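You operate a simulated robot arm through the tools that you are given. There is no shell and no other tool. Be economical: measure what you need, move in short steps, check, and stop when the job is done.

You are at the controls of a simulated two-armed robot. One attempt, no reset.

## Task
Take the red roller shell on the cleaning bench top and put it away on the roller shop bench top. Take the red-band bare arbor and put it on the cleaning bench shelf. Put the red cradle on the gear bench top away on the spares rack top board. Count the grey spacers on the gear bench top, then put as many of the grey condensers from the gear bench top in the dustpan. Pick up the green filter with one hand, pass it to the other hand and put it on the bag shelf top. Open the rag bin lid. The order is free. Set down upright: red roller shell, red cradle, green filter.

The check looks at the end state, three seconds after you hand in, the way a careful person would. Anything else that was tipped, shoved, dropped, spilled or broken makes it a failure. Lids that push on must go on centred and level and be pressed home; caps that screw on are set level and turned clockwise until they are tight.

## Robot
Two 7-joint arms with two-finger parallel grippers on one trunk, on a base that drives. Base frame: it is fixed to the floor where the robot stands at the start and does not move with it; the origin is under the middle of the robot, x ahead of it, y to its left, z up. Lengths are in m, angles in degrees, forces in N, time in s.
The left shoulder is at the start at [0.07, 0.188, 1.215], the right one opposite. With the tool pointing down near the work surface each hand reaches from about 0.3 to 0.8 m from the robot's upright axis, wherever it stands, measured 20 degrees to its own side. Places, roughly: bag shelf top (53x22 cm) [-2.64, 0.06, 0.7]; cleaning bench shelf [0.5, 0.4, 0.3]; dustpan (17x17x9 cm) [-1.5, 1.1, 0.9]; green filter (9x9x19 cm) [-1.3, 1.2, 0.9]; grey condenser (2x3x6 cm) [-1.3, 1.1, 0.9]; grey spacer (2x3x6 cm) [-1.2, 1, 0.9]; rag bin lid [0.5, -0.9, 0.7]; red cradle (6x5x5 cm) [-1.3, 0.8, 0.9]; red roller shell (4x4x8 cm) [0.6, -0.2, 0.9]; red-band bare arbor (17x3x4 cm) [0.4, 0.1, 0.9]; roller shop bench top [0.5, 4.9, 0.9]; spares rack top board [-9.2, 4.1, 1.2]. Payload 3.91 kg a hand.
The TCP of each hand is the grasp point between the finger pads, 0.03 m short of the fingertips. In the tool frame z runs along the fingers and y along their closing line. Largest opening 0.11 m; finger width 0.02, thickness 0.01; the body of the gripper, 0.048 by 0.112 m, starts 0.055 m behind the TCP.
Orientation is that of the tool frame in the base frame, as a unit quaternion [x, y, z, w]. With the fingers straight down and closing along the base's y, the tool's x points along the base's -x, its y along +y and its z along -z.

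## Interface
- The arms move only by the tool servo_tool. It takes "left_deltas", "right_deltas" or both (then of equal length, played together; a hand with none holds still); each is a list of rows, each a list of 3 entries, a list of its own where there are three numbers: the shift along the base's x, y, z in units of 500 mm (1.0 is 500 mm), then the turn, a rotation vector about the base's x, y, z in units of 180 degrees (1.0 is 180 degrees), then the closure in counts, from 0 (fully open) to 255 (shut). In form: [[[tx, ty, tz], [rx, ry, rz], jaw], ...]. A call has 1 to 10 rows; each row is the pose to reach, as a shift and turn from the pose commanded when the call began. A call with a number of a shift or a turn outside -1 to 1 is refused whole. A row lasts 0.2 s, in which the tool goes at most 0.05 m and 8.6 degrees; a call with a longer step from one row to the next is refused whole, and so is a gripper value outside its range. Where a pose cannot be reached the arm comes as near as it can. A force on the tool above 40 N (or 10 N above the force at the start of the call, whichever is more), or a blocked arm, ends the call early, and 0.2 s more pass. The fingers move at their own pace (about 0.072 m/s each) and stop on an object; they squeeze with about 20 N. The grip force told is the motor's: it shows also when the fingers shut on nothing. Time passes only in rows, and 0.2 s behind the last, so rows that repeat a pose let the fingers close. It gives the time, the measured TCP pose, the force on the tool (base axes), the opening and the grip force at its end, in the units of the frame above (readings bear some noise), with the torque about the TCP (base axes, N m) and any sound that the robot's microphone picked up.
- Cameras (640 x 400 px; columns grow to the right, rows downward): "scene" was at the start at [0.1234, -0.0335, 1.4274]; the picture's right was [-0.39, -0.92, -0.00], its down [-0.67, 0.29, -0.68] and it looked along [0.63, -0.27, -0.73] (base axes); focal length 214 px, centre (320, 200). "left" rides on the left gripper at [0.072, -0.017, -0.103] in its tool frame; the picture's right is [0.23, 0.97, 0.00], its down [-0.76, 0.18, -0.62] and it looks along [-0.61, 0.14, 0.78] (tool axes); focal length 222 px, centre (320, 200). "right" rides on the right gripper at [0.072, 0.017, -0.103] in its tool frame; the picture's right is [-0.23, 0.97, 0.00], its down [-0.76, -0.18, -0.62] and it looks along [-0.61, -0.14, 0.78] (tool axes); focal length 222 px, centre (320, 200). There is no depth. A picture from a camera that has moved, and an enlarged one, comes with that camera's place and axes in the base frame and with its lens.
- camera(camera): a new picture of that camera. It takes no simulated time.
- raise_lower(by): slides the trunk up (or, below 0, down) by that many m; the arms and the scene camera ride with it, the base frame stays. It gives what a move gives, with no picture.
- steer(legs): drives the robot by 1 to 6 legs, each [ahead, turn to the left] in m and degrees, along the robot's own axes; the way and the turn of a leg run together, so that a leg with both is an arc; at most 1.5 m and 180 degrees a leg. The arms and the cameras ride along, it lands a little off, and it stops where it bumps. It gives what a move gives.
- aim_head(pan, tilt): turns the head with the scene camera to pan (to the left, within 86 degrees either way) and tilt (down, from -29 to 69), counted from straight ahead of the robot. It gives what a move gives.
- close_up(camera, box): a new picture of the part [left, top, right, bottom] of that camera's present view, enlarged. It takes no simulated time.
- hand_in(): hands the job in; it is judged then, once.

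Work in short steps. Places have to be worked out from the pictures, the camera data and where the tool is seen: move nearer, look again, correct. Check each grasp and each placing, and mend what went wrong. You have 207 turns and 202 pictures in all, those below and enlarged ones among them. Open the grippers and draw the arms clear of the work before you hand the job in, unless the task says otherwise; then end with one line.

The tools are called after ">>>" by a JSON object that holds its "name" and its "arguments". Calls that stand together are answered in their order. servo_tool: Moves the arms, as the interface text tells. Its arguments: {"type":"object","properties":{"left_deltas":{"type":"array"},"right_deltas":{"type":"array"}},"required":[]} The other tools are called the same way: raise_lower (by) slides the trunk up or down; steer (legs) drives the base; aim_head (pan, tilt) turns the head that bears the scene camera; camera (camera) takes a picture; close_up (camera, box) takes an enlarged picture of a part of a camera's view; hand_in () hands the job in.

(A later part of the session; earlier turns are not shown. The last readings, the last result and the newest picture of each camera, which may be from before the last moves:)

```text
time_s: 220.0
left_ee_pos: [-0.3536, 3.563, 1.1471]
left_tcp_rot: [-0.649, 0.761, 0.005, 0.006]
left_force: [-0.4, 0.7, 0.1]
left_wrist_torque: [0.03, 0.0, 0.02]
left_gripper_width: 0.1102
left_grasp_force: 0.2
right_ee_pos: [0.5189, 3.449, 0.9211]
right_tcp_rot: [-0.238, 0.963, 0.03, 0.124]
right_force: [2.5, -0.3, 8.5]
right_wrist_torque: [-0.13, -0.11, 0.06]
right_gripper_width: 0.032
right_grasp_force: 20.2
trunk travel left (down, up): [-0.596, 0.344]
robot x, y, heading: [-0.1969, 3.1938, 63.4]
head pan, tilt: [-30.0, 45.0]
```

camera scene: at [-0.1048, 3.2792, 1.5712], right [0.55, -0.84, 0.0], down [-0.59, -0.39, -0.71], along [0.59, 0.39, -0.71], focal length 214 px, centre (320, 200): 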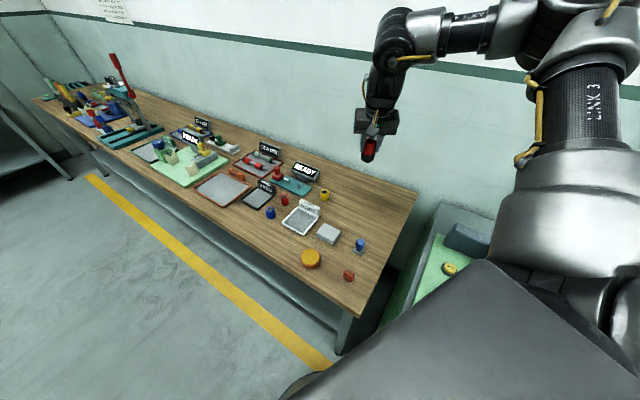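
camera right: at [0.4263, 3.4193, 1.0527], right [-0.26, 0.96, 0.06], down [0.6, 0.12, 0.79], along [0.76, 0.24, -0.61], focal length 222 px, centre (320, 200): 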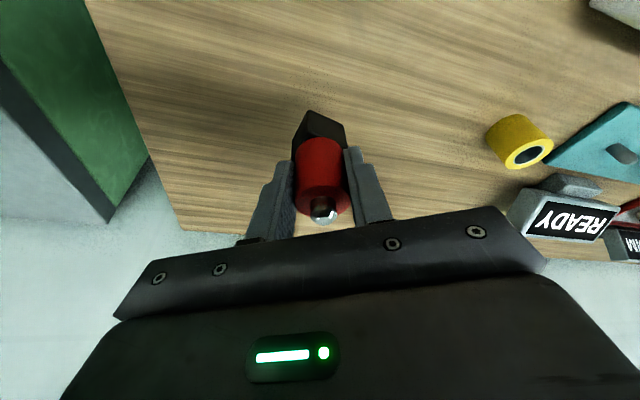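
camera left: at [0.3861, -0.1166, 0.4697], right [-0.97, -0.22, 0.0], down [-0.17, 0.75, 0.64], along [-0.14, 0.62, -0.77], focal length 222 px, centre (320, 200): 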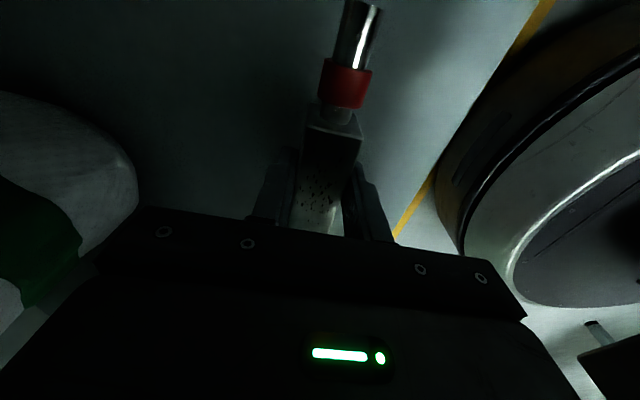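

Contact at 0.921. I'll open gently and rise straight up with the arm.

>>> {"name": "servo_tool", "arguments": {"right_deltas": [[[0, 0, 0.0], [0, 0, 0], 170], [[0, 0, 0.0], [0, 0, 0], 135], [[0, 0, 0.0], [0, 0, 0], 110], [[0, 0, 0.04], [0, 0, 0], 110], [[0, 0, 0.1], [0, 0, 0], 110], [[0, 0, 0.18], [0, 0, 0], 110]]}}

>>> {"name": "close_up", "arguments": {"camera": "scene", "box": [280, 60, 440, 220]}}

```text
time_s: 221.4
left_ee_pos: [-0.3534, 3.5632, 1.1469]
left_tcp_rot: [-0.649, 0.761, 0.005, 0.006]
left_force: [-0.5, -0.2, 1.5]
left_wrist_torque: [0.03, 0.0, -0.01]
left_gripper_width: 0.1101
left_grasp_force: 0.1
right_ee_pos: [0.5185, 3.4495, 1.0103]
right_tcp_rot: [-0.239, 0.963, 0.029, 0.122]
right_force: [0.0, -0.2, 0.3]
right_wrist_torque: [0.0, 0.04, -0.01]
right_gripper_width: 0.0626
right_grasp_force: 0.1
trunk travel left (down, up): [-0.596, 0.344]
robot x, y, heading: [-0.1958, 3.1926, 63.0]
head pan, tilt: [-30.0, 45.0]
```

```text
2.50 times, centred on (360, 140) of scene
camera zoom: at [-0.1067, 3.2782, 1.3012], right [0.55, -0.84, 0.0], down [-0.59, -0.39, -0.71], along [0.59, 0.39, -0.71], focal length 536 px, centre (220, 350)
```

zoom: 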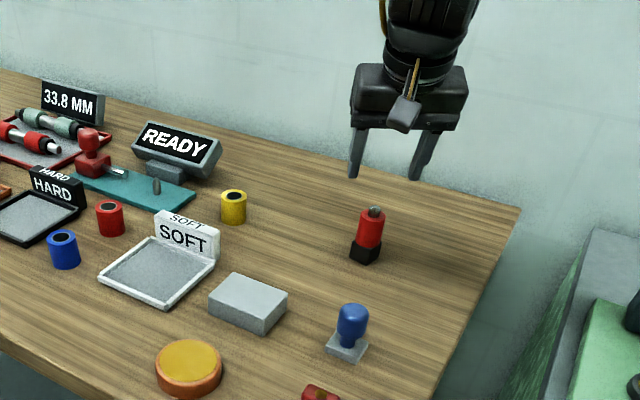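

The shell stands upright on the bench. Next is the gear bench: raise, back off, and drive there facing it (heading 180°).

>>> {"name": "raise_lower", "arguments": {"by": 0.22}}

>>> {"name": "steer", "arguments": {"legs": [[-0.45, 0], [0, -153], [1.5, 0], [0, 0.1]]}}

```text
time_s: 223.7
left_ee_pos: [-0.3523, 3.5617, 1.3673]
left_tcp_rot: [-0.649, 0.761, 0.004, 0.006]
left_force: [-0.2, 0.0, 0.0]
left_wrist_torque: [-0.02, -0.01, 0.01]
left_gripper_width: 0.1097
left_grasp_force: 0.1
right_ee_pos: [0.5198, 3.4495, 1.229]
right_tcp_rot: [-0.239, 0.963, 0.029, 0.123]
right_force: [0.2, -0.1, 1.3]
right_wrist_torque: [-0.01, 0.0, 0.01]
right_gripper_width: 0.0626
right_grasp_force: 0.0
trunk travel left (down, up): [-0.816, 0.124]
robot x, y, heading: [-0.1931, 3.1904, 63.3]
head pan, tilt: [-30.0, 45.0]
```

```text
time_s: 240.0
left_ee_pos: [-0.085, 1.0261, 1.3669]
left_tcp_rot: [0.588, 0.809, -0.004, 0.006]
left_force: [-0.1, 0.4, 0.5]
left_wrist_torque: [0.01, 0.02, 0.02]
left_gripper_width: 0.1102
left_grasp_force: 0.1
right_ee_pos: [-0.9151, 0.7338, 1.2288]
right_tcp_rot: [0.881, 0.456, -0.112, 0.056]
right_force: [-0.2, -1.5, 0.2]
right_wrist_torque: [-0.05, -0.05, 0.02]
right_gripper_width: 0.0627
right_grasp_force: 0.1
trunk travel left (down, up): [-0.816, 0.124]
robot x, y, heading: [-0.3938, 1.2863, -90.0]
head pan, tilt: [-30.0, 45.0]
```

I'll turn to face the bench and look.

>>> {"name": "steer", "arguments": {"legs": [[0, -90]]}}

>>> {"name": "aim_head", "arguments": {"pan": 5, "tilt": 38}}

>>> {"name": "camera", "arguments": {"camera": "scene"}}

```text
time_s: 244.3
left_ee_pos: [-0.661, 0.9853, 1.367]
left_tcp_rot: [0.99, 0.143, -0.009, 0.001]
left_force: [0.2, 0.7, 0.0]
left_wrist_torque: [0.03, 0.01, -0.01]
left_gripper_width: 0.1099
left_grasp_force: 0.1
right_ee_pos: [-0.9355, 1.8213, 1.2285]
right_tcp_rot: [0.942, -0.31, -0.119, -0.04]
right_force: [-0.4, 0.1, 0.2]
right_wrist_torque: [0.03, 0.0, 0.0]
right_gripper_width: 0.0625
right_grasp_force: 0.1
trunk travel left (down, up): [-0.816, 0.124]
robot x, y, heading: [-0.3921, 1.2819, 178.9]
head pan, tilt: [-30.0, 45.0]
```

```text
time_s: 245.3
left_ee_pos: [-0.6604, 0.9846, 1.3684]
left_tcp_rot: [0.99, 0.143, -0.008, 0.001]
left_force: [0.4, -0.3, 0.3]
left_wrist_torque: [-0.05, 0.01, -0.02]
left_gripper_width: 0.1099
left_grasp_force: 0.1
right_ee_pos: [-0.9358, 1.8198, 1.2297]
right_tcp_rot: [0.942, -0.31, -0.119, -0.041]
right_force: [-0.1, -0.1, 0.3]
right_wrist_torque: [-0.01, 0.01, 0.05]
right_gripper_width: 0.0625
right_grasp_force: 0.1
trunk travel left (down, up): [-0.816, 0.124]
robot x, y, heading: [-0.3949, 1.2856, 179.0]
head pan, tilt: [5.0, 38.0]
```

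```text
99 pictures are left
camera scene: at [-0.5295, 1.2802, 1.5314], right [-0.06, 1.0, 0.0], down [0.61, 0.04, -0.79], along [-0.79, -0.05, -0.62], focal length 214 px, centre (320, 200)
```

scene: 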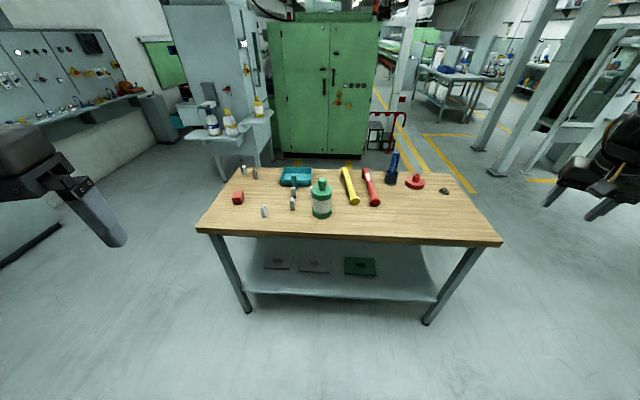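

The bench is in view. I'll zoom in to tell the spacers and condensers apart.

>>> {"name": "close_up", "arguments": {"camera": "scene", "box": [215, 155, 345, 230]}}

```text
4.92 times, centred on (280, 192) of scene
camera zoom: at [-0.5295, 1.2802, 1.5314], right [-0.06, 1.0, 0.0], down [0.61, 0.04, -0.79], along [-0.79, -0.05, -0.62], focal length 1056 px, centre (517, 237)
```

zoom: 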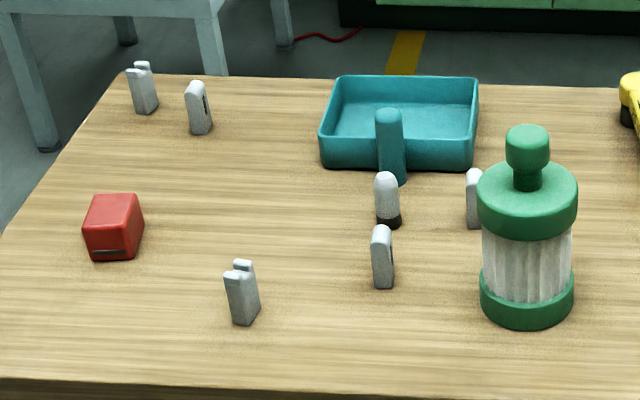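

The forked ones (A, C) match the spacer's listed place, and the rounded slotted ones match the condenser's. I'll drive closer to verify the counts.

>>> {"name": "steer", "arguments": {"legs": [[0, 17], [0.42, 0], [0, -16]]}}

>>> {"name": "aim_head", "arguments": {"pan": 12, "tilt": 48}}

>>> {"name": "camera", "arguments": {"camera": "scene"}}

```text
time_s: 249.8
left_ee_pos: [-1.0592, 0.8639, 1.367]
left_tcp_rot: [0.988, 0.153, -0.008, 0.002]
left_force: [-0.1, 0.4, -0.6]
left_wrist_torque: [0.0, -0.01, -0.04]
left_gripper_width: 0.11
left_grasp_force: 0.1
right_ee_pos: [-1.3499, 1.6954, 1.2302]
right_tcp_rot: [0.945, -0.303, -0.119, -0.04]
right_force: [0.2, 0.4, 0.3]
right_wrist_torque: [0.01, -0.06, -0.03]
right_gripper_width: 0.0625
right_grasp_force: 0.0
trunk travel left (down, up): [-0.816, 0.124]
robot x, y, heading: [-0.7978, 1.1724, 179.8]
head pan, tilt: [5.0, 38.0]
```

```text
time_s: 250.5
left_ee_pos: [-1.0595, 0.865, 1.3673]
left_tcp_rot: [0.988, 0.153, -0.008, 0.001]
left_force: [0.5, -0.1, 0.1]
left_wrist_torque: [0.02, -0.03, -0.03]
left_gripper_width: 0.11
left_grasp_force: 0.1
right_ee_pos: [-1.3492, 1.6958, 1.2294]
right_tcp_rot: [0.945, -0.302, -0.119, -0.039]
right_force: [0.3, -0.9, -0.5]
right_wrist_torque: [0.01, 0.03, 0.02]
right_gripper_width: 0.0625
right_grasp_force: 0.0
trunk travel left (down, up): [-0.816, 0.124]
robot x, y, heading: [-0.8003, 1.1704, 179.5]
head pan, tilt: [12.0, 48.0]
```

```text
97 pictures are left
camera scene: at [-0.925, 1.1542, 1.5171], right [-0.2, 0.98, 0.0], down [0.73, 0.15, -0.67], along [-0.66, -0.14, -0.74], focal length 214 px, centre (320, 200)
```

scene: 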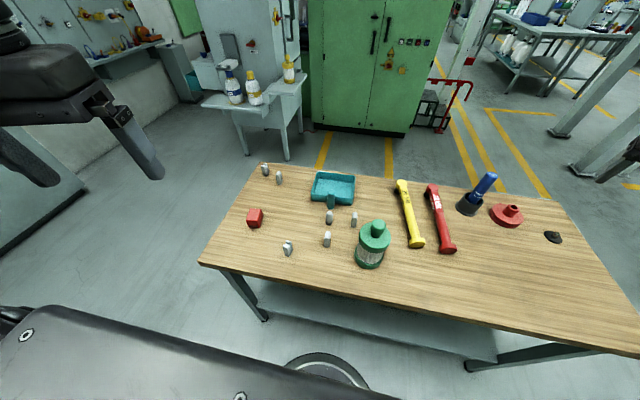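

>>> {"name": "close_up", "arguments": {"camera": "scene", "box": [235, 150, 405, 275]}}

```text
3.20 times, centred on (320, 212) of scene
camera zoom: at [-0.925, 1.1542, 1.5171], right [-0.2, 0.98, 0.0], down [0.73, 0.15, -0.67], along [-0.66, -0.14, -0.74], focal length 686 px, centre (320, 160)
```

zoom: 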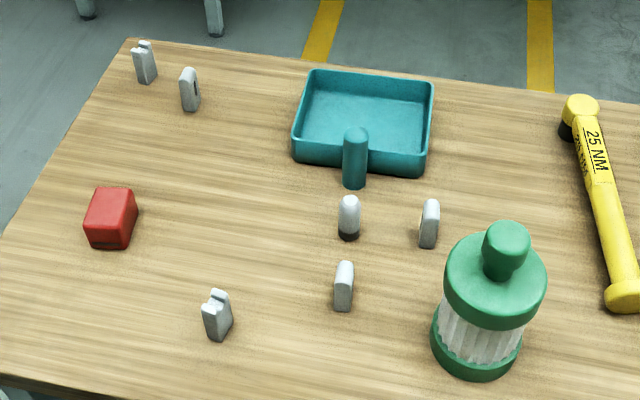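

Two forked spacers (A, C) and three condensers (B, D, F), plus a black-based decoy. So two condensers (D and F) go in the dustpan. I'll bring the left hand over D (-1.302, 1.097).

>>> {"name": "servo_tool", "arguments": {"left_deltas": [[[-0.05, 0.046, 0], [0, 0, -0.02], 0], [[-0.1, 0.092, 0], [0, 0, -0.04], 0], [[-0.15, 0.14, -0.02], [0, 0, -0.06], 0], [[-0.2, 0.19, -0.06], [0, 0, -0.08], 0], [[-0.25, 0.24, -0.1], [0, 0, -0.098], 40], [[-0.3, 0.29, -0.15], [0, 0, -0.098], 80], [[-0.35, 0.34, -0.2], [0, 0, -0.098], 80], [[-0.4, 0.39, -0.26], [0, 0, -0.098], 80], [[-0.45, 0.43, -0.33], [0, 0, -0.098], 80], [[-0.484, 0.464, -0.4], [0, 0, -0.098], 80]]}}

>>> {"name": "servo_tool", "arguments": {"left_deltas": [[[0, 0, -0.06], [0, 0, 0], 80], [[0, 0, -0.134], [0, 0, 0], 80]]}}

>>> {"name": "camera", "arguments": {"camera": "left"}}

```text
time_s: 252.7
left_ee_pos: [-1.3028, 1.0976, 1.1673]
left_tcp_rot: [1.0, -0.001, -0.008, 0.0]
left_force: [-0.5, 0.4, 0.1]
left_wrist_torque: [0.01, 0.0, -0.01]
left_gripper_width: 0.0754
left_grasp_force: 0.0
right_ee_pos: [-1.3521, 1.6963, 1.2278]
right_tcp_rot: [0.945, -0.303, -0.119, -0.039]
right_force: [-0.6, 0.0, 0.4]
right_wrist_torque: [-0.03, -0.01, -0.02]
right_gripper_width: 0.0626
right_grasp_force: 0.1
trunk travel left (down, up): [-0.816, 0.124]
robot x, y, heading: [-0.7973, 1.1723, 179.7]
head pan, tilt: [12.0, 48.0]
```

```text
time_s: 253.3
left_ee_pos: [-1.3026, 1.0974, 1.0983]
left_tcp_rot: [1.0, -0.001, -0.007, 0.0]
left_force: [-0.2, 0.2, -0.2]
left_wrist_torque: [0.0, 0.01, -0.03]
left_gripper_width: 0.0757
left_grasp_force: 0.0
right_ee_pos: [-1.3507, 1.6959, 1.2267]
right_tcp_rot: [0.945, -0.303, -0.118, -0.04]
right_force: [-0.7, 0.8, 0.0]
right_wrist_torque: [0.01, -0.04, -0.03]
right_gripper_width: 0.0625
right_grasp_force: 0.0
trunk travel left (down, up): [-0.816, 0.124]
robot x, y, heading: [-0.8037, 1.173, 179.9]
head pan, tilt: [12.0, 48.0]
```

```text
95 pictures are left
camera left: at [-1.229, 1.1149, 1.201], right [0.23, -0.97, 0.0], down [-0.75, -0.18, 0.63], along [-0.62, -0.14, -0.77], focal length 222 px, centre (320, 200)
```

left: 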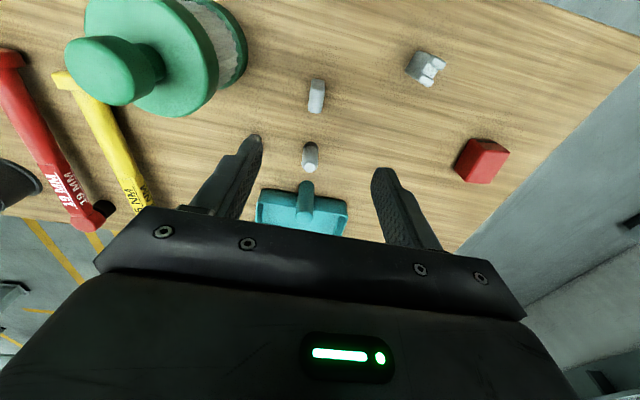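

D is centred; its thin side is turned ~13°. I'll align the yaw, descend and close.

>>> {"name": "servo_tool", "arguments": {"left_deltas": [[[0, 0.006, -0.06], [0, 0, 0.037], 80], [[0, 0.011, -0.14], [0, 0, 0.074], 80], [[0, 0.011, -0.23], [0, 0, 0.074], 80], [[0, 0.011, -0.31], [0, 0, 0.074], 80], [[0, 0.011, -0.36], [0, 0, 0.074], 80], [[0, 0.011, -0.39], [0, 0, 0.074], 80], [[0, 0.011, -0.39], [0, 0, 0.074], 255], [[0, 0.011, -0.39], [0, 0, 0.074], 255], [[0, 0.011, -0.39], [0, 0, 0.074], 255], [[0, 0.011, -0.39], [0, 0, 0.074], 255]]}}

>>> {"name": "camera", "arguments": {"camera": "left"}}

```text
time_s: 255.5
left_ee_pos: [-1.3027, 1.1038, 0.9057]
left_tcp_rot: [0.993, 0.115, -0.008, 0.001]
left_force: [0.7, -0.9, 0.1]
left_wrist_torque: [-0.02, 0.0, -0.01]
left_gripper_width: 0.017
left_grasp_force: 20.1
right_ee_pos: [-1.3486, 1.6953, 1.2287]
right_tcp_rot: [0.945, -0.302, -0.119, -0.039]
right_force: [-0.9, -0.1, 0.1]
right_wrist_torque: [-0.02, 0.0, 0.0]
right_gripper_width: 0.0627
right_grasp_force: 0.0
trunk travel left (down, up): [-0.816, 0.124]
robot x, y, heading: [-0.7985, 1.1716, 180.0]
head pan, tilt: [12.0, 48.0]
```

```text
94 pictures are left
camera left: at [-1.2336, 1.1369, 1.0071], right [0.44, -0.9, 0.0], down [-0.69, -0.34, 0.64], along [-0.57, -0.28, -0.77], focal length 222 px, centre (320, 200)
```

left: 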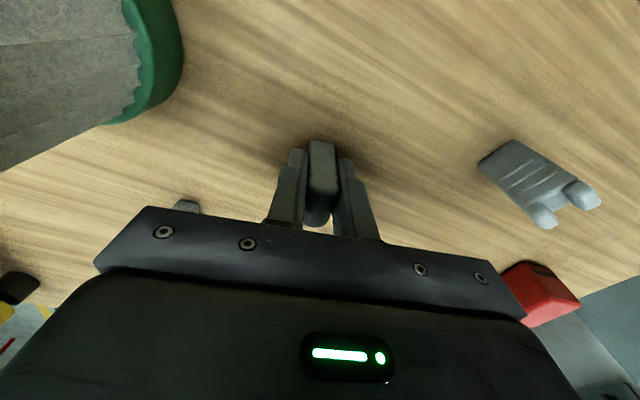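

Gripped (17 mm). I'll lift and carry it over the dustpan.

>>> {"name": "servo_tool", "arguments": {"left_deltas": [[[0, 0, 0.09], [0, 0, 0], 255], [[0, 0, 0.18], [0, 0, 0], 255], [[0, 0, 0.27], [0, 0, 0], 255], [[-0.04, -0.01, 0.33], [0, 0, 0], 255], [[-0.13, -0.03, 0.33], [0, 0, 0], 255], [[-0.22, -0.05, 0.33], [0, 0, 0], 255], [[-0.31, -0.07, 0.33], [0, 0, 0], 255], [[-0.4, -0.09, 0.33], [0, 0, 0], 255], [[-0.46, -0.1, 0.33], [0, 0, 0], 255], [[-0.46, -0.1, 0.33], [0, 0, 0], 255]]}}

>>> {"name": "camera", "arguments": {"camera": "left"}}

>>> {"name": "close_up", "arguments": {"camera": "scene", "box": [235, 130, 405, 255]}}

```text
time_s: 257.7
left_ee_pos: [-1.4225, 1.0741, 1.0704]
left_tcp_rot: [0.993, 0.116, -0.007, 0.002]
left_force: [-0.1, 0.2, 0.1]
left_wrist_torque: [0.02, -0.01, -0.05]
left_gripper_width: 0.0171
left_grasp_force: 20.5
left hand out of reach, approached as far as the arm can: row 7, 8, 9, 10
right_ee_pos: [-1.3506, 1.6958, 1.23]
right_tcp_rot: [0.945, -0.303, -0.119, -0.038]
right_force: [0.1, -0.6, 0.0]
right_wrist_torque: [0.04, -0.01, -0.01]
right_gripper_width: 0.0624
right_grasp_force: 0.1
trunk travel left (down, up): [-0.816, 0.124]
robot x, y, heading: [-0.8001, 1.1753, 179.7]
head pan, tilt: [12.0, 48.0]
```

```text
93 pictures are left
camera left: at [-1.3547, 1.1086, 1.1721], right [0.44, -0.9, 0.0], down [-0.69, -0.35, 0.64], along [-0.57, -0.28, -0.77], focal length 222 px, centre (320, 200)
```

left: 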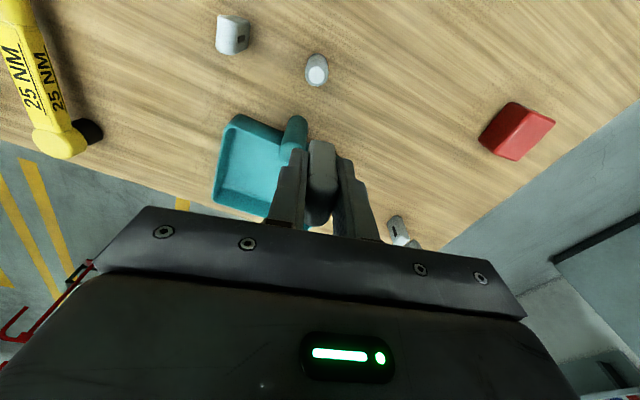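

```text
3.20 times, centred on (320, 192) of scene
camera zoom: at [-0.9255, 1.1537, 1.517], right [-0.2, 0.98, 0.0], down [0.73, 0.15, -0.67], along [-0.65, -0.14, -0.74], focal length 686 px, centre (320, 224)
```

zoom: 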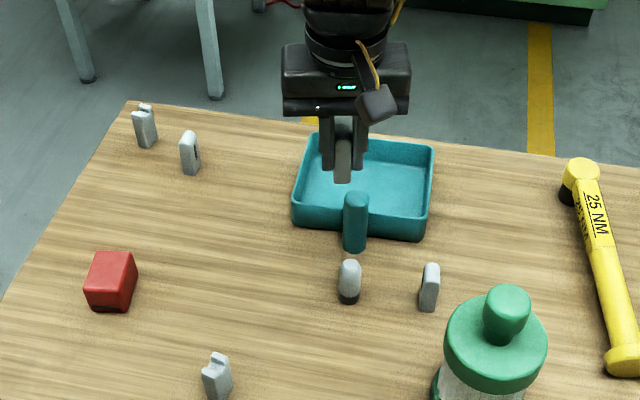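

The reach ends at x≈-1.42. I'll drive 7 cm closer and pitch the tool forward to reach the pan.

>>> {"name": "steer", "arguments": {"legs": [[0.07, 0]]}}

>>> {"name": "servo_tool", "arguments": {"left_deltas": [[[-0.01, 0, 0], [0, 0.03, 0], 255], [[-0.03, 0, 0], [0, 0.06, 0], 255], [[-0.05, 0, 0], [0, 0.09, 0], 255], [[-0.07, 0, 0], [0, 0.12, 0], 255], [[-0.085, 0, 0], [0, 0.12, 0], 255], [[-0.1, 0, 0], [0, 0.12, 0], 255]]}}

>>> {"name": "close_up", "arguments": {"camera": "scene", "box": [235, 110, 405, 235]}}

```text
time_s: 258.7
left_ee_pos: [-1.4822, 1.0757, 1.0754]
left_tcp_rot: [0.993, 0.115, -0.012, 0.001]
left_force: [-0.2, -1.0, -0.5]
left_wrist_torque: [0.01, -0.04, -0.02]
left_gripper_width: 0.0172
left_grasp_force: 20.0
right_ee_pos: [-1.407, 1.6965, 1.2329]
right_tcp_rot: [0.945, -0.302, -0.124, -0.036]
right_force: [1.2, -0.2, -1.3]
right_wrist_torque: [0.05, -0.05, 0.01]
right_gripper_width: 0.0626
right_grasp_force: 0.1
trunk travel left (down, up): [-0.816, 0.124]
robot x, y, heading: [-0.8719, 1.171, 179.8]
head pan, tilt: [12.0, 48.0]
```

```text
time_s: 260.1
left_ee_pos: [-1.5309, 1.0752, 1.0782]
left_tcp_rot: [0.973, 0.113, -0.2, -0.022]
left_force: [1.0, 1.0, 0.8]
left_wrist_torque: [0.0, 0.02, -0.01]
left_gripper_width: 0.0173
left_grasp_force: 19.6
right_ee_pos: [-1.4042, 1.6971, 1.2346]
right_tcp_rot: [0.944, -0.302, -0.126, -0.036]
right_force: [0.9, -0.6, 0.1]
right_wrist_torque: [0.03, 0.0, -0.02]
right_gripper_width: 0.0629
right_grasp_force: 0.2
trunk travel left (down, up): [-0.816, 0.124]
robot x, y, heading: [-0.8699, 1.1729, 179.7]
head pan, tilt: [12.0, 48.0]
```

```text
3.20 times, centred on (320, 172) of scene
camera zoom: at [-0.9931, 1.1543, 1.5173], right [-0.2, 0.98, 0.0], down [0.73, 0.15, -0.67], along [-0.66, -0.14, -0.74], focal length 686 px, centre (320, 288)
```

zoom: 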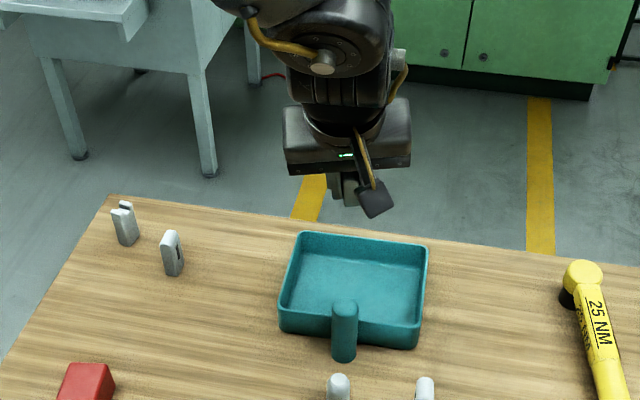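

It's over the pan now. I'll lower into it and release.

>>> {"name": "servo_tool", "arguments": {"left_deltas": [[[0, 0, -0.08], [0, 0, 0], 255], [[0, 0, -0.16], [0, 0, 0], 255], [[0, 0, -0.22], [0, 0, 0], 255], [[0, 0, -0.26], [0, 0, 0], 255], [[0, 0, -0.285], [0, 0, 0], 255]]}}

>>> {"name": "close_up", "arguments": {"camera": "scene", "box": [235, 110, 405, 235]}}

```text
time_s: 261.3
left_ee_pos: [-1.5321, 1.0761, 0.9341]
left_tcp_rot: [0.973, 0.113, -0.199, -0.021]
left_force: [-0.2, 0.3, 0.3]
left_wrist_torque: [0.01, 0.05, 0.0]
left_gripper_width: 0.0174
left_grasp_force: 19.8
right_ee_pos: [-1.4068, 1.6951, 1.2337]
right_tcp_rot: [0.945, -0.302, -0.124, -0.036]
right_force: [0.4, 0.6, -0.4]
right_wrist_torque: [0.0, 0.01, 0.0]
right_gripper_width: 0.0625
right_grasp_force: 0.0
trunk travel left (down, up): [-0.816, 0.124]
robot x, y, heading: [-0.8695, 1.1695, 179.9]
head pan, tilt: [12.0, 48.0]
```

```text
3.20 times, centred on (320, 172) of scene
camera zoom: at [-0.9959, 1.1542, 1.517], right [-0.2, 0.98, 0.0], down [0.73, 0.15, -0.67], along [-0.65, -0.14, -0.74], focal length 686 px, centre (320, 288)
```

zoom: 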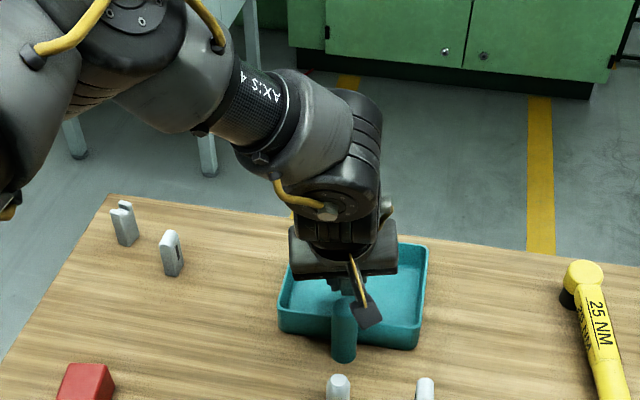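

>>> {"name": "servo_tool", "arguments": {"left_deltas": [[[0, 0, -0.015], [0, 0, 0], 255], [[0, 0, -0.024], [0, 0, 0], 255], [[0, 0, -0.024], [0, 0, 0], 180], [[0, 0, -0.024], [0, 0, 0], 140], [[0, 0, -0.024], [0, 0, 0], 110], [[0.0, 0, 0.06], [0, 0, 0], 110], [[0.0, 0, 0.15], [0, 0, 0], 110], [[0.0, 0, 0.24], [0, 0, 0], 110], [[0.0, 0, 0.3], [0, 0, 0], 110]]}}

>>> {"name": "camera", "arguments": {"camera": "left"}}

```text
time_s: 263.3
left_ee_pos: [-1.531, 1.0734, 1.084]
left_tcp_rot: [0.973, 0.113, -0.199, -0.021]
left_force: [-0.1, -0.4, -0.2]
left_wrist_torque: [0.01, -0.01, -0.01]
left_gripper_width: 0.0624
left_grasp_force: 0.2
right_ee_pos: [-1.4069, 1.6958, 1.2341]
right_tcp_rot: [0.944, -0.303, -0.124, -0.037]
right_force: [-0.2, -0.2, 0.0]
right_wrist_torque: [-0.04, 0.05, -0.03]
right_gripper_width: 0.0626
right_grasp_force: 0.1
trunk travel left (down, up): [-0.816, 0.124]
robot x, y, heading: [-0.869, 1.1717, 179.9]
head pan, tilt: [12.0, 48.0]
```

```text
89 pictures are left
camera left: at [-1.4295, 1.1087, 1.1532], right [0.41, -0.9, -0.17], down [-0.4, -0.34, 0.85], along [-0.82, -0.28, -0.5], focal length 222 px, centre (320, 200)
```

left: 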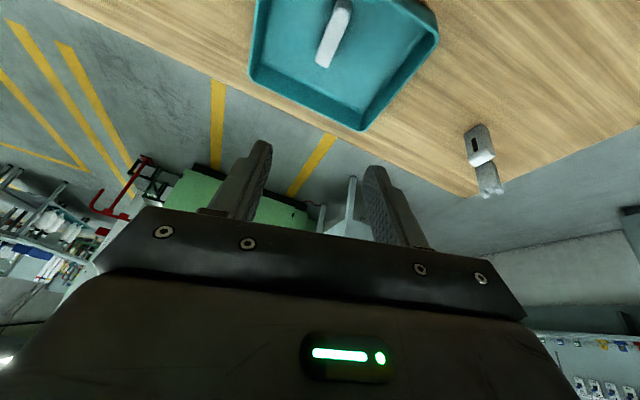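

D lies in the dustpan. Next, F at about (-1.405, 1.18): I'll un-pitch and move above it.

>>> {"name": "servo_tool", "arguments": {"left_deltas": [[[0.04, 0.03, 0.02], [0, -0.03, 0], 110], [[0.08, 0.07, 0.04], [0, -0.06, 0], 110], [[0.13, 0.11, 0.04], [0, -0.09, 0], 110], [[0.18, 0.15, 0.04], [0, -0.12, 0], 110], [[0.23, 0.19, 0.02], [0, -0.124, 0], 80], [[0.252, 0.212, 0.0], [0, -0.124, 0], 80]]}}

>>> {"name": "camera", "arguments": {"camera": "left"}}

```text
time_s: 264.7
left_ee_pos: [-1.406, 1.1819, 1.0839]
left_tcp_rot: [0.993, 0.115, -0.007, 0.002]
left_force: [-0.4, 0.0, 0.4]
left_wrist_torque: [0.0, 0.0, 0.02]
left_gripper_width: 0.0758
left_grasp_force: 0.1
right_ee_pos: [-1.4065, 1.6961, 1.2326]
right_tcp_rot: [0.944, -0.302, -0.124, -0.036]
right_force: [0.5, 0.8, 0.4]
right_wrist_torque: [-0.02, 0.02, 0.0]
right_gripper_width: 0.0623
right_grasp_force: 0.0
trunk travel left (down, up): [-0.816, 0.124]
robot x, y, heading: [-0.8658, 1.1727, 179.9]
head pan, tilt: [12.0, 48.0]
```

```text
88 pictures are left
camera left: at [-1.3378, 1.2156, 1.1862], right [0.44, -0.9, 0.0], down [-0.69, -0.34, 0.63], along [-0.57, -0.28, -0.77], focal length 222 px, centre (320, 200)
```

left: 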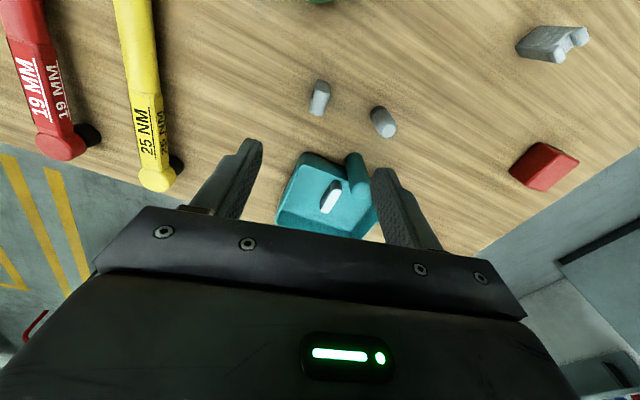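

F is centred and its long axis is turned a bit more. I'll align the yaw by +11°, descend and grip.

>>> {"name": "servo_tool", "arguments": {"left_deltas": [[[0.002, 0.004, -0.08], [0, 0, 0.03], 80], [[0.003, 0.004, -0.16], [0, 0, 0.06], 80], [[0.003, 0.004, -0.24], [0, 0, 0.06], 90], [[0.003, 0.004, -0.31], [0, 0, 0.06], 90], [[0.003, 0.004, -0.35], [0, 0, 0.06], 90], [[0.003, 0.004, -0.36], [0, 0, 0.06], 255], [[0.003, 0.004, -0.36], [0, 0, 0.06], 255], [[0.003, 0.004, -0.36], [0, 0, 0.06], 255], [[0.003, 0.004, -0.36], [0, 0, 0.06], 255], [[0.003, 0.004, -0.34], [0, 0, 0.06], 255]]}}

>>> {"name": "camera", "arguments": {"camera": "left"}}

```text
time_s: 266.9
left_ee_pos: [-1.4037, 1.1847, 0.9149]
left_tcp_rot: [0.978, 0.208, -0.006, 0.001]
left_force: [0.2, -0.6, -0.2]
left_wrist_torque: [-0.01, 0.01, -0.03]
left_gripper_width: 0.0173
left_grasp_force: 20.4
right_ee_pos: [-1.4062, 1.6963, 1.2331]
right_tcp_rot: [0.944, -0.302, -0.124, -0.037]
right_force: [0.1, 0.4, 0.3]
right_wrist_torque: [0.02, -0.03, 0.04]
right_gripper_width: 0.0626
right_grasp_force: 0.0
trunk travel left (down, up): [-0.816, 0.124]
robot x, y, heading: [-0.8695, 1.174, 179.9]
head pan, tilt: [12.0, 48.0]
```

```text
87 pictures are left
camera left: at [-1.3439, 1.2297, 1.0164], right [0.6, -0.8, 0.0], down [-0.62, -0.47, 0.63], along [-0.51, -0.38, -0.77], focal length 222 px, centre (320, 200)
```

left: 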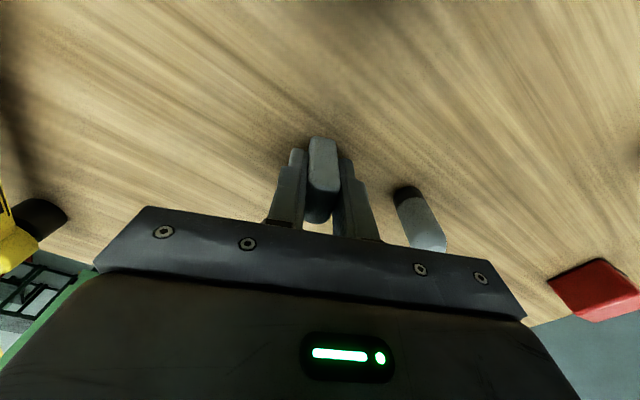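

F is gripped. I'll lift, pitch, and carry it over the pan.

>>> {"name": "servo_tool", "arguments": {"left_deltas": [[[0, 0, 0.09], [0, 0, 0], 255], [[0, 0, 0.18], [0, 0, 0], 255], [[0, 0, 0.26], [0, 0, 0], 255], [[0, 0, 0.32], [0, 0.0, 0], 255], [[-0.03, -0.02, 0.33], [0, 0.03, 0], 255], [[-0.08, -0.05, 0.33], [0, 0.06, 0], 255], [[-0.14, -0.08, 0.33], [0, 0.09, 0], 255], [[-0.2, -0.11, 0.33], [0, 0.12, 0], 255], [[-0.26, -0.13, 0.33], [0, 0.12, 0], 255], [[-0.275, -0.13, 0.33], [0, 0.12, 0], 255]]}}

>>> {"name": "servo_tool", "arguments": {"left_deltas": [[[0, 0, -0.08], [0, 0, 0], 255], [[0, 0, -0.16], [0, 0, 0], 255], [[0, 0, -0.23], [0, 0, 0], 255], [[0, 0, -0.28], [0, 0, 0], 255]]}}

>>> {"name": "close_up", "arguments": {"camera": "scene", "box": [235, 110, 405, 235]}}

```text
time_s: 269.1
left_ee_pos: [-1.5418, 1.1177, 1.0803]
left_tcp_rot: [0.96, 0.204, -0.19, -0.037]
left_force: [-0.1, 0.0, 0.3]
left_wrist_torque: [0.03, -0.01, 0.01]
left_gripper_width: 0.0173
left_grasp_force: 20.4
right_ee_pos: [-1.4073, 1.6957, 1.2334]
right_tcp_rot: [0.944, -0.302, -0.124, -0.036]
right_force: [-0.7, 1.2, -0.3]
right_wrist_torque: [0.03, -0.02, -0.04]
right_gripper_width: 0.0626
right_grasp_force: 0.2
trunk travel left (down, up): [-0.816, 0.124]
robot x, y, heading: [-0.8687, 1.1719, 179.9]
head pan, tilt: [12.0, 48.0]
```

```text
time_s: 270.1
left_ee_pos: [-1.5427, 1.1178, 0.9385]
left_tcp_rot: [0.959, 0.204, -0.19, -0.038]
left_force: [0.1, -0.1, 0.0]
left_wrist_torque: [-0.05, 0.01, 0.01]
left_gripper_width: 0.0174
left_grasp_force: 20.4
right_ee_pos: [-1.4068, 1.6966, 1.2323]
right_tcp_rot: [0.945, -0.302, -0.124, -0.036]
right_force: [0.7, -1.3, 0.2]
right_wrist_torque: [0.04, -0.04, 0.01]
right_gripper_width: 0.0626
right_grasp_force: 0.0
trunk travel left (down, up): [-0.816, 0.124]
robot x, y, heading: [-0.8686, 1.1742, 179.9]
head pan, tilt: [12.0, 48.0]
```

```text
3.20 times, centred on (320, 172) of scene
camera zoom: at [-0.9968, 1.1543, 1.5169], right [-0.2, 0.98, 0.0], down [0.73, 0.15, -0.67], along [-0.65, -0.14, -0.74], focal length 686 px, centre (320, 288)
```

zoom: 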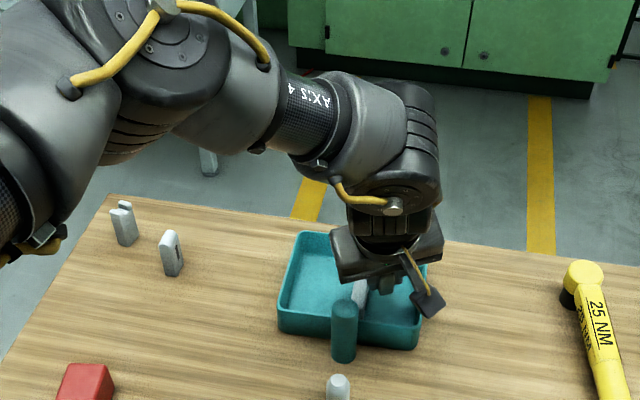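

I'll release with a small opening (the right wall is close) and rise.

>>> {"name": "servo_tool", "arguments": {"left_deltas": [[[0, -0.01, -0.015], [0, 0, 0], 255], [[0, -0.02, -0.02], [0, 0, 0], 255], [[0, -0.02, -0.02], [0, 0, 0], 190], [[0, -0.02, -0.02], [0, 0, 0], 160], [[0, -0.02, -0.02], [0, 0, 0], 155], [[0.0, -0.02, 0.06], [0, 0, 0], 155], [[0.0, -0.02, 0.15], [0, 0, 0], 155], [[0.0, -0.02, 0.24], [0, 0, 0], 155], [[0.0, -0.02, 0.33], [0, 0, 0], 155], [[0.0, -0.02, 0.36], [0, 0, 0], 155]]}}

>>> {"name": "camera", "arguments": {"camera": "left"}}

```text
time_s: 272.3
left_ee_pos: [-1.5416, 1.1086, 1.1209]
left_tcp_rot: [0.959, 0.205, -0.19, -0.038]
left_force: [0.5, 0.3, 0.1]
left_wrist_torque: [-0.03, 0.0, 0.03]
left_gripper_width: 0.0431
left_grasp_force: 0.0
right_ee_pos: [-1.4057, 1.6966, 1.2343]
right_tcp_rot: [0.944, -0.303, -0.125, -0.036]
right_force: [-0.1, 0.6, -0.2]
right_wrist_torque: [0.01, 0.03, 0.0]
right_gripper_width: 0.0623
right_grasp_force: 0.2
trunk travel left (down, up): [-0.816, 0.124]
robot x, y, heading: [-0.8673, 1.1749, 179.7]
head pan, tilt: [12.0, 48.0]
```

```text
85 pictures are left
camera left: at [-1.4482, 1.1548, 1.1933], right [0.56, -0.8, -0.22], down [-0.34, -0.47, 0.82], along [-0.76, -0.38, -0.53], focal length 222 px, centre (320, 200)
```

left: 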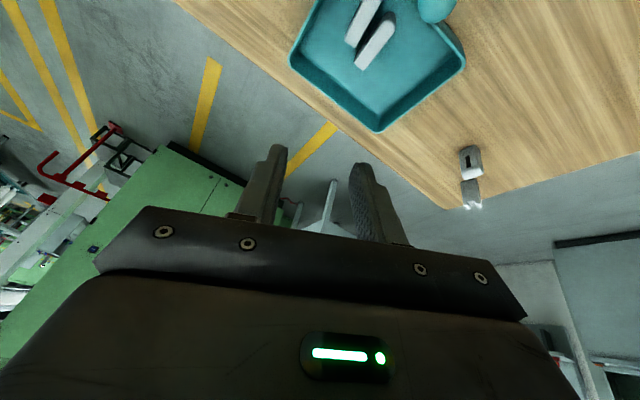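

Both condensers are in the pan; one remains on the bench. Next is the filter: I'll park the left hand, shift the robot to y≈1.09, and turn the right hand to point forward-left and slanted for a side grip.

>>> {"name": "servo_tool", "arguments": {"left_deltas": [[[0.03, -0.02, 0.06], [0, -0.03, 0], 100], [[0.08, -0.04, 0.12], [0, -0.06, 0], 50], [[0.14, -0.08, 0.18], [0, -0.09, 0], 0], [[0.2, -0.12, 0.22], [0, -0.12, 0], 0], [[0.28, -0.16, 0.24], [0, -0.12, 0], 0], [[0.36, -0.2, 0.26], [0, -0.12, 0], 0], [[0.44, -0.24, 0.28], [0, -0.12, 0], 0], [[0.52, -0.28, 0.3], [0, -0.12, 0], 0], [[0.6, -0.32, 0.32], [0, -0.12, 0], 0]]}}

>>> {"name": "steer", "arguments": {"legs": [[-0.25, 0], [0, 19], [0.245, 0], [0, -19]]}}

>>> {"name": "servo_tool", "arguments": {"right_deltas": [[[0.02, 0, 0.0], [-0.002, 0.024, 0.038], 0], [[0.04, 0, 0.0], [-0.004, 0.048, 0.076], 0], [[0.06, 0, 0.0], [-0.005, 0.073, 0.114], 0], [[0.08, 0, 0.0], [-0.007, 0.098, 0.152], 0], [[0.1, -0.02, -0.0], [-0.009, 0.122, 0.19], 0], [[0.12, -0.04, -0.0], [-0.011, 0.146, 0.228], 0], [[0.14, -0.06, -0.0], [-0.013, 0.171, 0.266], 0], [[0.16, -0.08, -0.0], [-0.014, 0.195, 0.304], 0], [[0.18, -0.1, -0.0], [-0.016, 0.22, 0.342], 0], [[0.2, -0.12, -0.0], [-0.018, 0.244, 0.38], 0]]}}

>>> {"name": "camera", "arguments": {"camera": "scene"}}

```text
time_s: 274.3
left_ee_pos: [-1.2401, 0.944, 1.28]
left_tcp_rot: [0.978, 0.208, -0.007, 0.0]
left_force: [-0.7, 0.0, 0.8]
left_wrist_torque: [0.04, 0.02, 0.02]
left_gripper_width: 0.11
left_grasp_force: 0.1
right_ee_pos: [-1.4055, 1.6956, 1.2357]
right_tcp_rot: [0.945, -0.301, -0.125, -0.038]
right_force: [0.0, -0.1, -0.3]
right_wrist_torque: [0.06, 0.0, 0.0]
right_gripper_width: 0.0626
right_grasp_force: 0.1
trunk travel left (down, up): [-0.816, 0.124]
robot x, y, heading: [-0.8688, 1.1756, 179.5]
head pan, tilt: [12.0, 48.0]
```

```text
time_s: 279.6
left_ee_pos: [-1.224, 0.8687, 1.2783]
left_tcp_rot: [0.978, 0.206, -0.006, 0.001]
left_force: [0.1, -0.1, 0.3]
left_wrist_torque: [0.0, -0.01, 0.02]
left_gripper_width: 0.1102
left_grasp_force: 0.0
right_ee_pos: [-1.3858, 1.6173, 1.234]
right_tcp_rot: [0.944, -0.303, -0.124, -0.037]
right_force: [-0.3, 0.3, -0.1]
right_wrist_torque: [0.03, 0.02, 0.0]
right_gripper_width: 0.0626
right_grasp_force: 0.0
trunk travel left (down, up): [-0.816, 0.124]
robot x, y, heading: [-0.8486, 1.0951, 179.3]
head pan, tilt: [12.0, 48.0]
```

```text
time_s: 281.8
left_ee_pos: [-1.2242, 0.87, 1.2797]
left_tcp_rot: [0.978, 0.207, -0.006, 0.002]
left_force: [0.6, 0.1, -0.1]
left_wrist_torque: [-0.03, -0.01, 0.02]
left_gripper_width: 0.1097
left_grasp_force: 0.1
right_ee_pos: [-1.2871, 1.5603, 1.2333]
right_tcp_rot: [0.839, 0.271, -0.44, 0.171]
right_force: [0.6, -0.2, 0.3]
right_wrist_torque: [0.02, -0.04, 0.01]
right_gripper_width: 0.11
right_grasp_force: 0.0
trunk travel left (down, up): [-0.816, 0.124]
robot x, y, heading: [-0.8473, 1.098, 179.8]
head pan, tilt: [12.0, 48.0]
```

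```text
84 pictures are left
camera scene: at [-0.9768, 1.0765, 1.5171], right [-0.2, 0.98, 0.0], down [0.73, 0.15, -0.67], along [-0.66, -0.14, -0.74], focal length 214 px, centre (320, 200)
```

scene: 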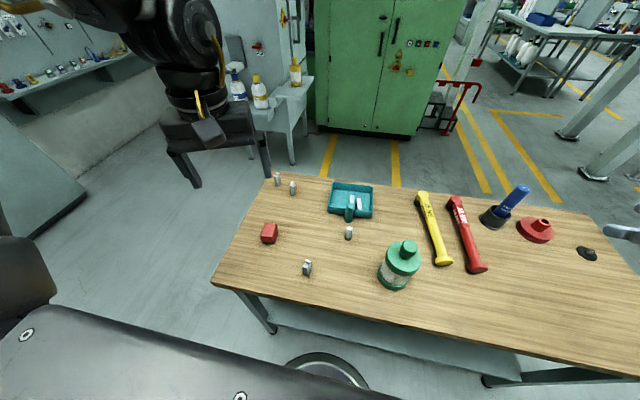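

The right hand now points at the filter slanted. I'll bring it to the pre-grasp point about 14 cm off.

>>> {"name": "servo_tool", "arguments": {"right_deltas": [[[0.05, -0.06, 0.0], [0, 0, 0], 0], [[0.1, -0.12, -0.02], [0, 0, 0], 0], [[0.15, -0.18, -0.05], [0, 0, 0], 0], [[0.2, -0.24, -0.1], [0, 0, 0], 0], [[0.208, -0.31, -0.16], [0, 0, 0], 0], [[0.208, -0.38, -0.22], [0, 0, 0], 0], [[0.208, -0.43, -0.29], [0, 0, 0], 0], [[0.208, -0.46, -0.37], [0, 0, 0], 0], [[0.208, -0.48, -0.44], [0, 0, 0], 0]]}}

>>> {"name": "camera", "arguments": {"camera": "right"}}

>>> {"name": "camera", "arguments": {"camera": "scene"}}

```text
time_s: 283.8
left_ee_pos: [-1.2242, 0.8688, 1.28]
left_tcp_rot: [0.978, 0.206, -0.008, 0.001]
left_force: [0.7, 0.3, -0.9]
left_wrist_torque: [-0.03, 0.03, -0.03]
left_gripper_width: 0.1102
left_grasp_force: 0.1
right_ee_pos: [-1.2082, 1.4722, 1.1637]
right_tcp_rot: [0.826, 0.29, -0.438, 0.204]
right_force: [0.5, 0.1, 0.9]
right_wrist_torque: [0.04, 0.0, -0.01]
right_gripper_width: 0.1099
right_grasp_force: 0.1
right hand out of reach, approached as far as the arm can: row 3, 4, 5, 6, 7, 8, 9
trunk travel left (down, up): [-0.816, 0.124]
robot x, y, heading: [-0.852, 1.0939, 179.9]
head pan, tilt: [12.0, 48.0]
```

```text
83 pictures are left
camera right: at [-1.1005, 1.5416, 1.1608], right [0.54, -0.8, 0.27], down [-0.08, 0.27, 0.96], along [-0.84, -0.54, 0.08], focal length 222 px, centre (320, 200)
```

right: 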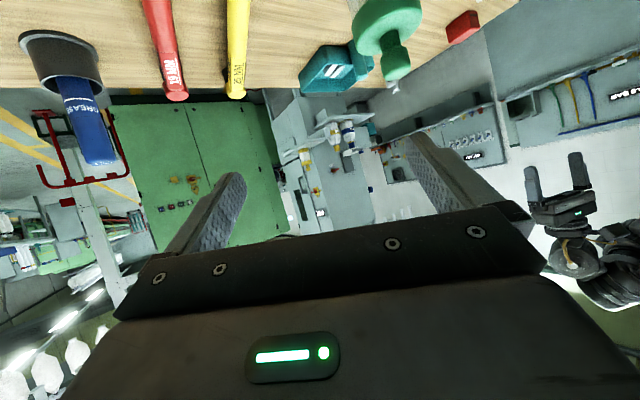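

```text
82 pictures are left
camera scene: at [-0.9761, 1.076, 1.5171], right [-0.2, 0.98, 0.0], down [0.73, 0.15, -0.67], along [-0.66, -0.14, -0.74], focal length 214 px, centre (320, 200)
```

scene: 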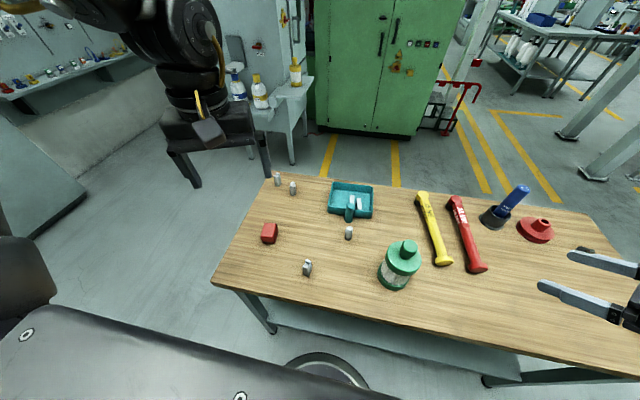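

The right arm can't fold this close. Moving the robot back ~0.18 will put the filter at a comfortable distance for both arms.

>>> {"name": "steer", "arguments": {"legs": [[-0.35, 0], [0, -16], [0.18, 0], [0, 16]]}}

>>> {"name": "servo_tool", "arguments": {"right_deltas": [[[-0.03, -0.06, 0.0], [0, 0, 0], 0], [[-0.06, -0.12, -0.02], [0, 0, 0], 0], [[-0.09, -0.18, -0.05], [0, 0, 0], 0], [[-0.12, -0.24, -0.1], [0, 0, 0], 0], [[-0.15, -0.3, -0.15], [0, 0, 0], 0], [[-0.18, -0.34, -0.2], [0, 0, 0], 0], [[-0.21, -0.36, -0.25], [0, 0, 0], 0], [[-0.24, -0.37, -0.29], [0, 0, 0], 0]]}}

>>> {"name": "camera", "arguments": {"camera": "scene"}}

```text
time_s: 289.1
left_ee_pos: [-1.0381, 0.9158, 1.2795]
left_tcp_rot: [0.978, 0.208, -0.007, 0.002]
left_force: [0.2, 0.4, -0.5]
left_wrist_torque: [-0.01, 0.0, 0.02]
left_gripper_width: 0.1101
left_grasp_force: 0.0
right_ee_pos: [-1.0239, 1.5194, 1.1631]
right_tcp_rot: [0.826, 0.291, -0.436, 0.205]
right_force: [-0.1, 0.3, 0.4]
right_wrist_torque: [-0.01, -0.04, 0.01]
right_gripper_width: 0.11
right_grasp_force: 0.0
trunk travel left (down, up): [-0.816, 0.124]
robot x, y, heading: [-0.6674, 1.1431, 179.8]
head pan, tilt: [12.0, 48.0]
```

```text
time_s: 290.9
left_ee_pos: [-1.0379, 0.9179, 1.2804]
left_tcp_rot: [0.978, 0.208, -0.008, 0.003]
left_force: [1.0, 0.5, -0.1]
left_wrist_torque: [-0.05, -0.01, 0.01]
left_gripper_width: 0.1098
left_grasp_force: 0.0
right_ee_pos: [-1.1255, 1.3479, 1.0585]
right_tcp_rot: [0.826, 0.291, -0.437, 0.204]
right_force: [1.6, 0.1, -0.4]
right_wrist_torque: [-0.07, -0.01, 0.03]
right_gripper_width: 0.1103
right_grasp_force: 0.1
right hand out of reach, approached as far as the arm can: row 1, 2, 3, 4, 7, 8
trunk travel left (down, up): [-0.816, 0.124]
robot x, y, heading: [-0.664, 1.139, 180.0]
head pan, tilt: [12.0, 48.0]
```

```text
81 pictures are left
camera scene: at [-0.7906, 1.1245, 1.5172], right [-0.2, 0.98, 0.0], down [0.73, 0.15, -0.67], along [-0.66, -0.14, -0.74], focal length 214 px, centre (320, 200)
```

scene: 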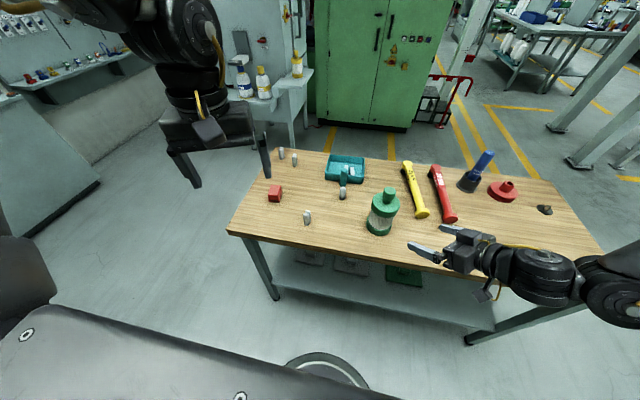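

The right hand reaches now. I'll move to the pre-grasp point and check with the wrist camera.

>>> {"name": "servo_tool", "arguments": {"right_deltas": [[[-0.04, -0.01, -0.03], [0, 0, 0], 0], [[-0.08, -0.02, -0.06], [0, 0, 0], 0], [[-0.13, -0.03, -0.1], [0, 0, 0], 0]]}}

>>> {"name": "camera", "arguments": {"camera": "right"}}

```text
time_s: 291.7
left_ee_pos: [-1.0402, 0.9146, 1.2801]
left_tcp_rot: [0.978, 0.209, -0.007, 0.002]
left_force: [0.7, 0.0, -0.2]
left_wrist_torque: [-0.04, -0.01, 0.01]
left_gripper_width: 0.1102
left_grasp_force: 0.0
right_ee_pos: [-1.1601, 1.3458, 1.0494]
right_tcp_rot: [0.827, 0.291, -0.437, 0.205]
right_force: [0.1, 0.3, -0.2]
right_wrist_torque: [0.03, -0.02, 0.05]
right_gripper_width: 0.1102
right_grasp_force: 0.0
right hand out of reach, approached as far as the arm can: row 1, 2, 3
trunk travel left (down, up): [-0.816, 0.124]
robot x, y, heading: [-0.665, 1.1411, 179.6]
head pan, tilt: [12.0, 48.0]
```

```text
80 pictures are left
camera right: at [-1.0543, 1.4154, 1.0468], right [0.54, -0.8, 0.27], down [-0.09, 0.27, 0.96], along [-0.84, -0.54, 0.08], focal length 222 px, centre (320, 200)
```

right: 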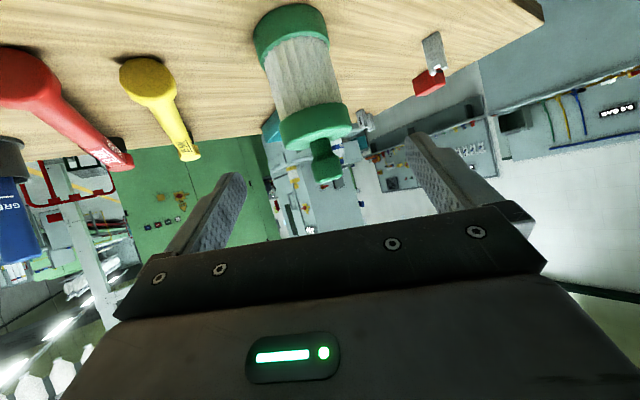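

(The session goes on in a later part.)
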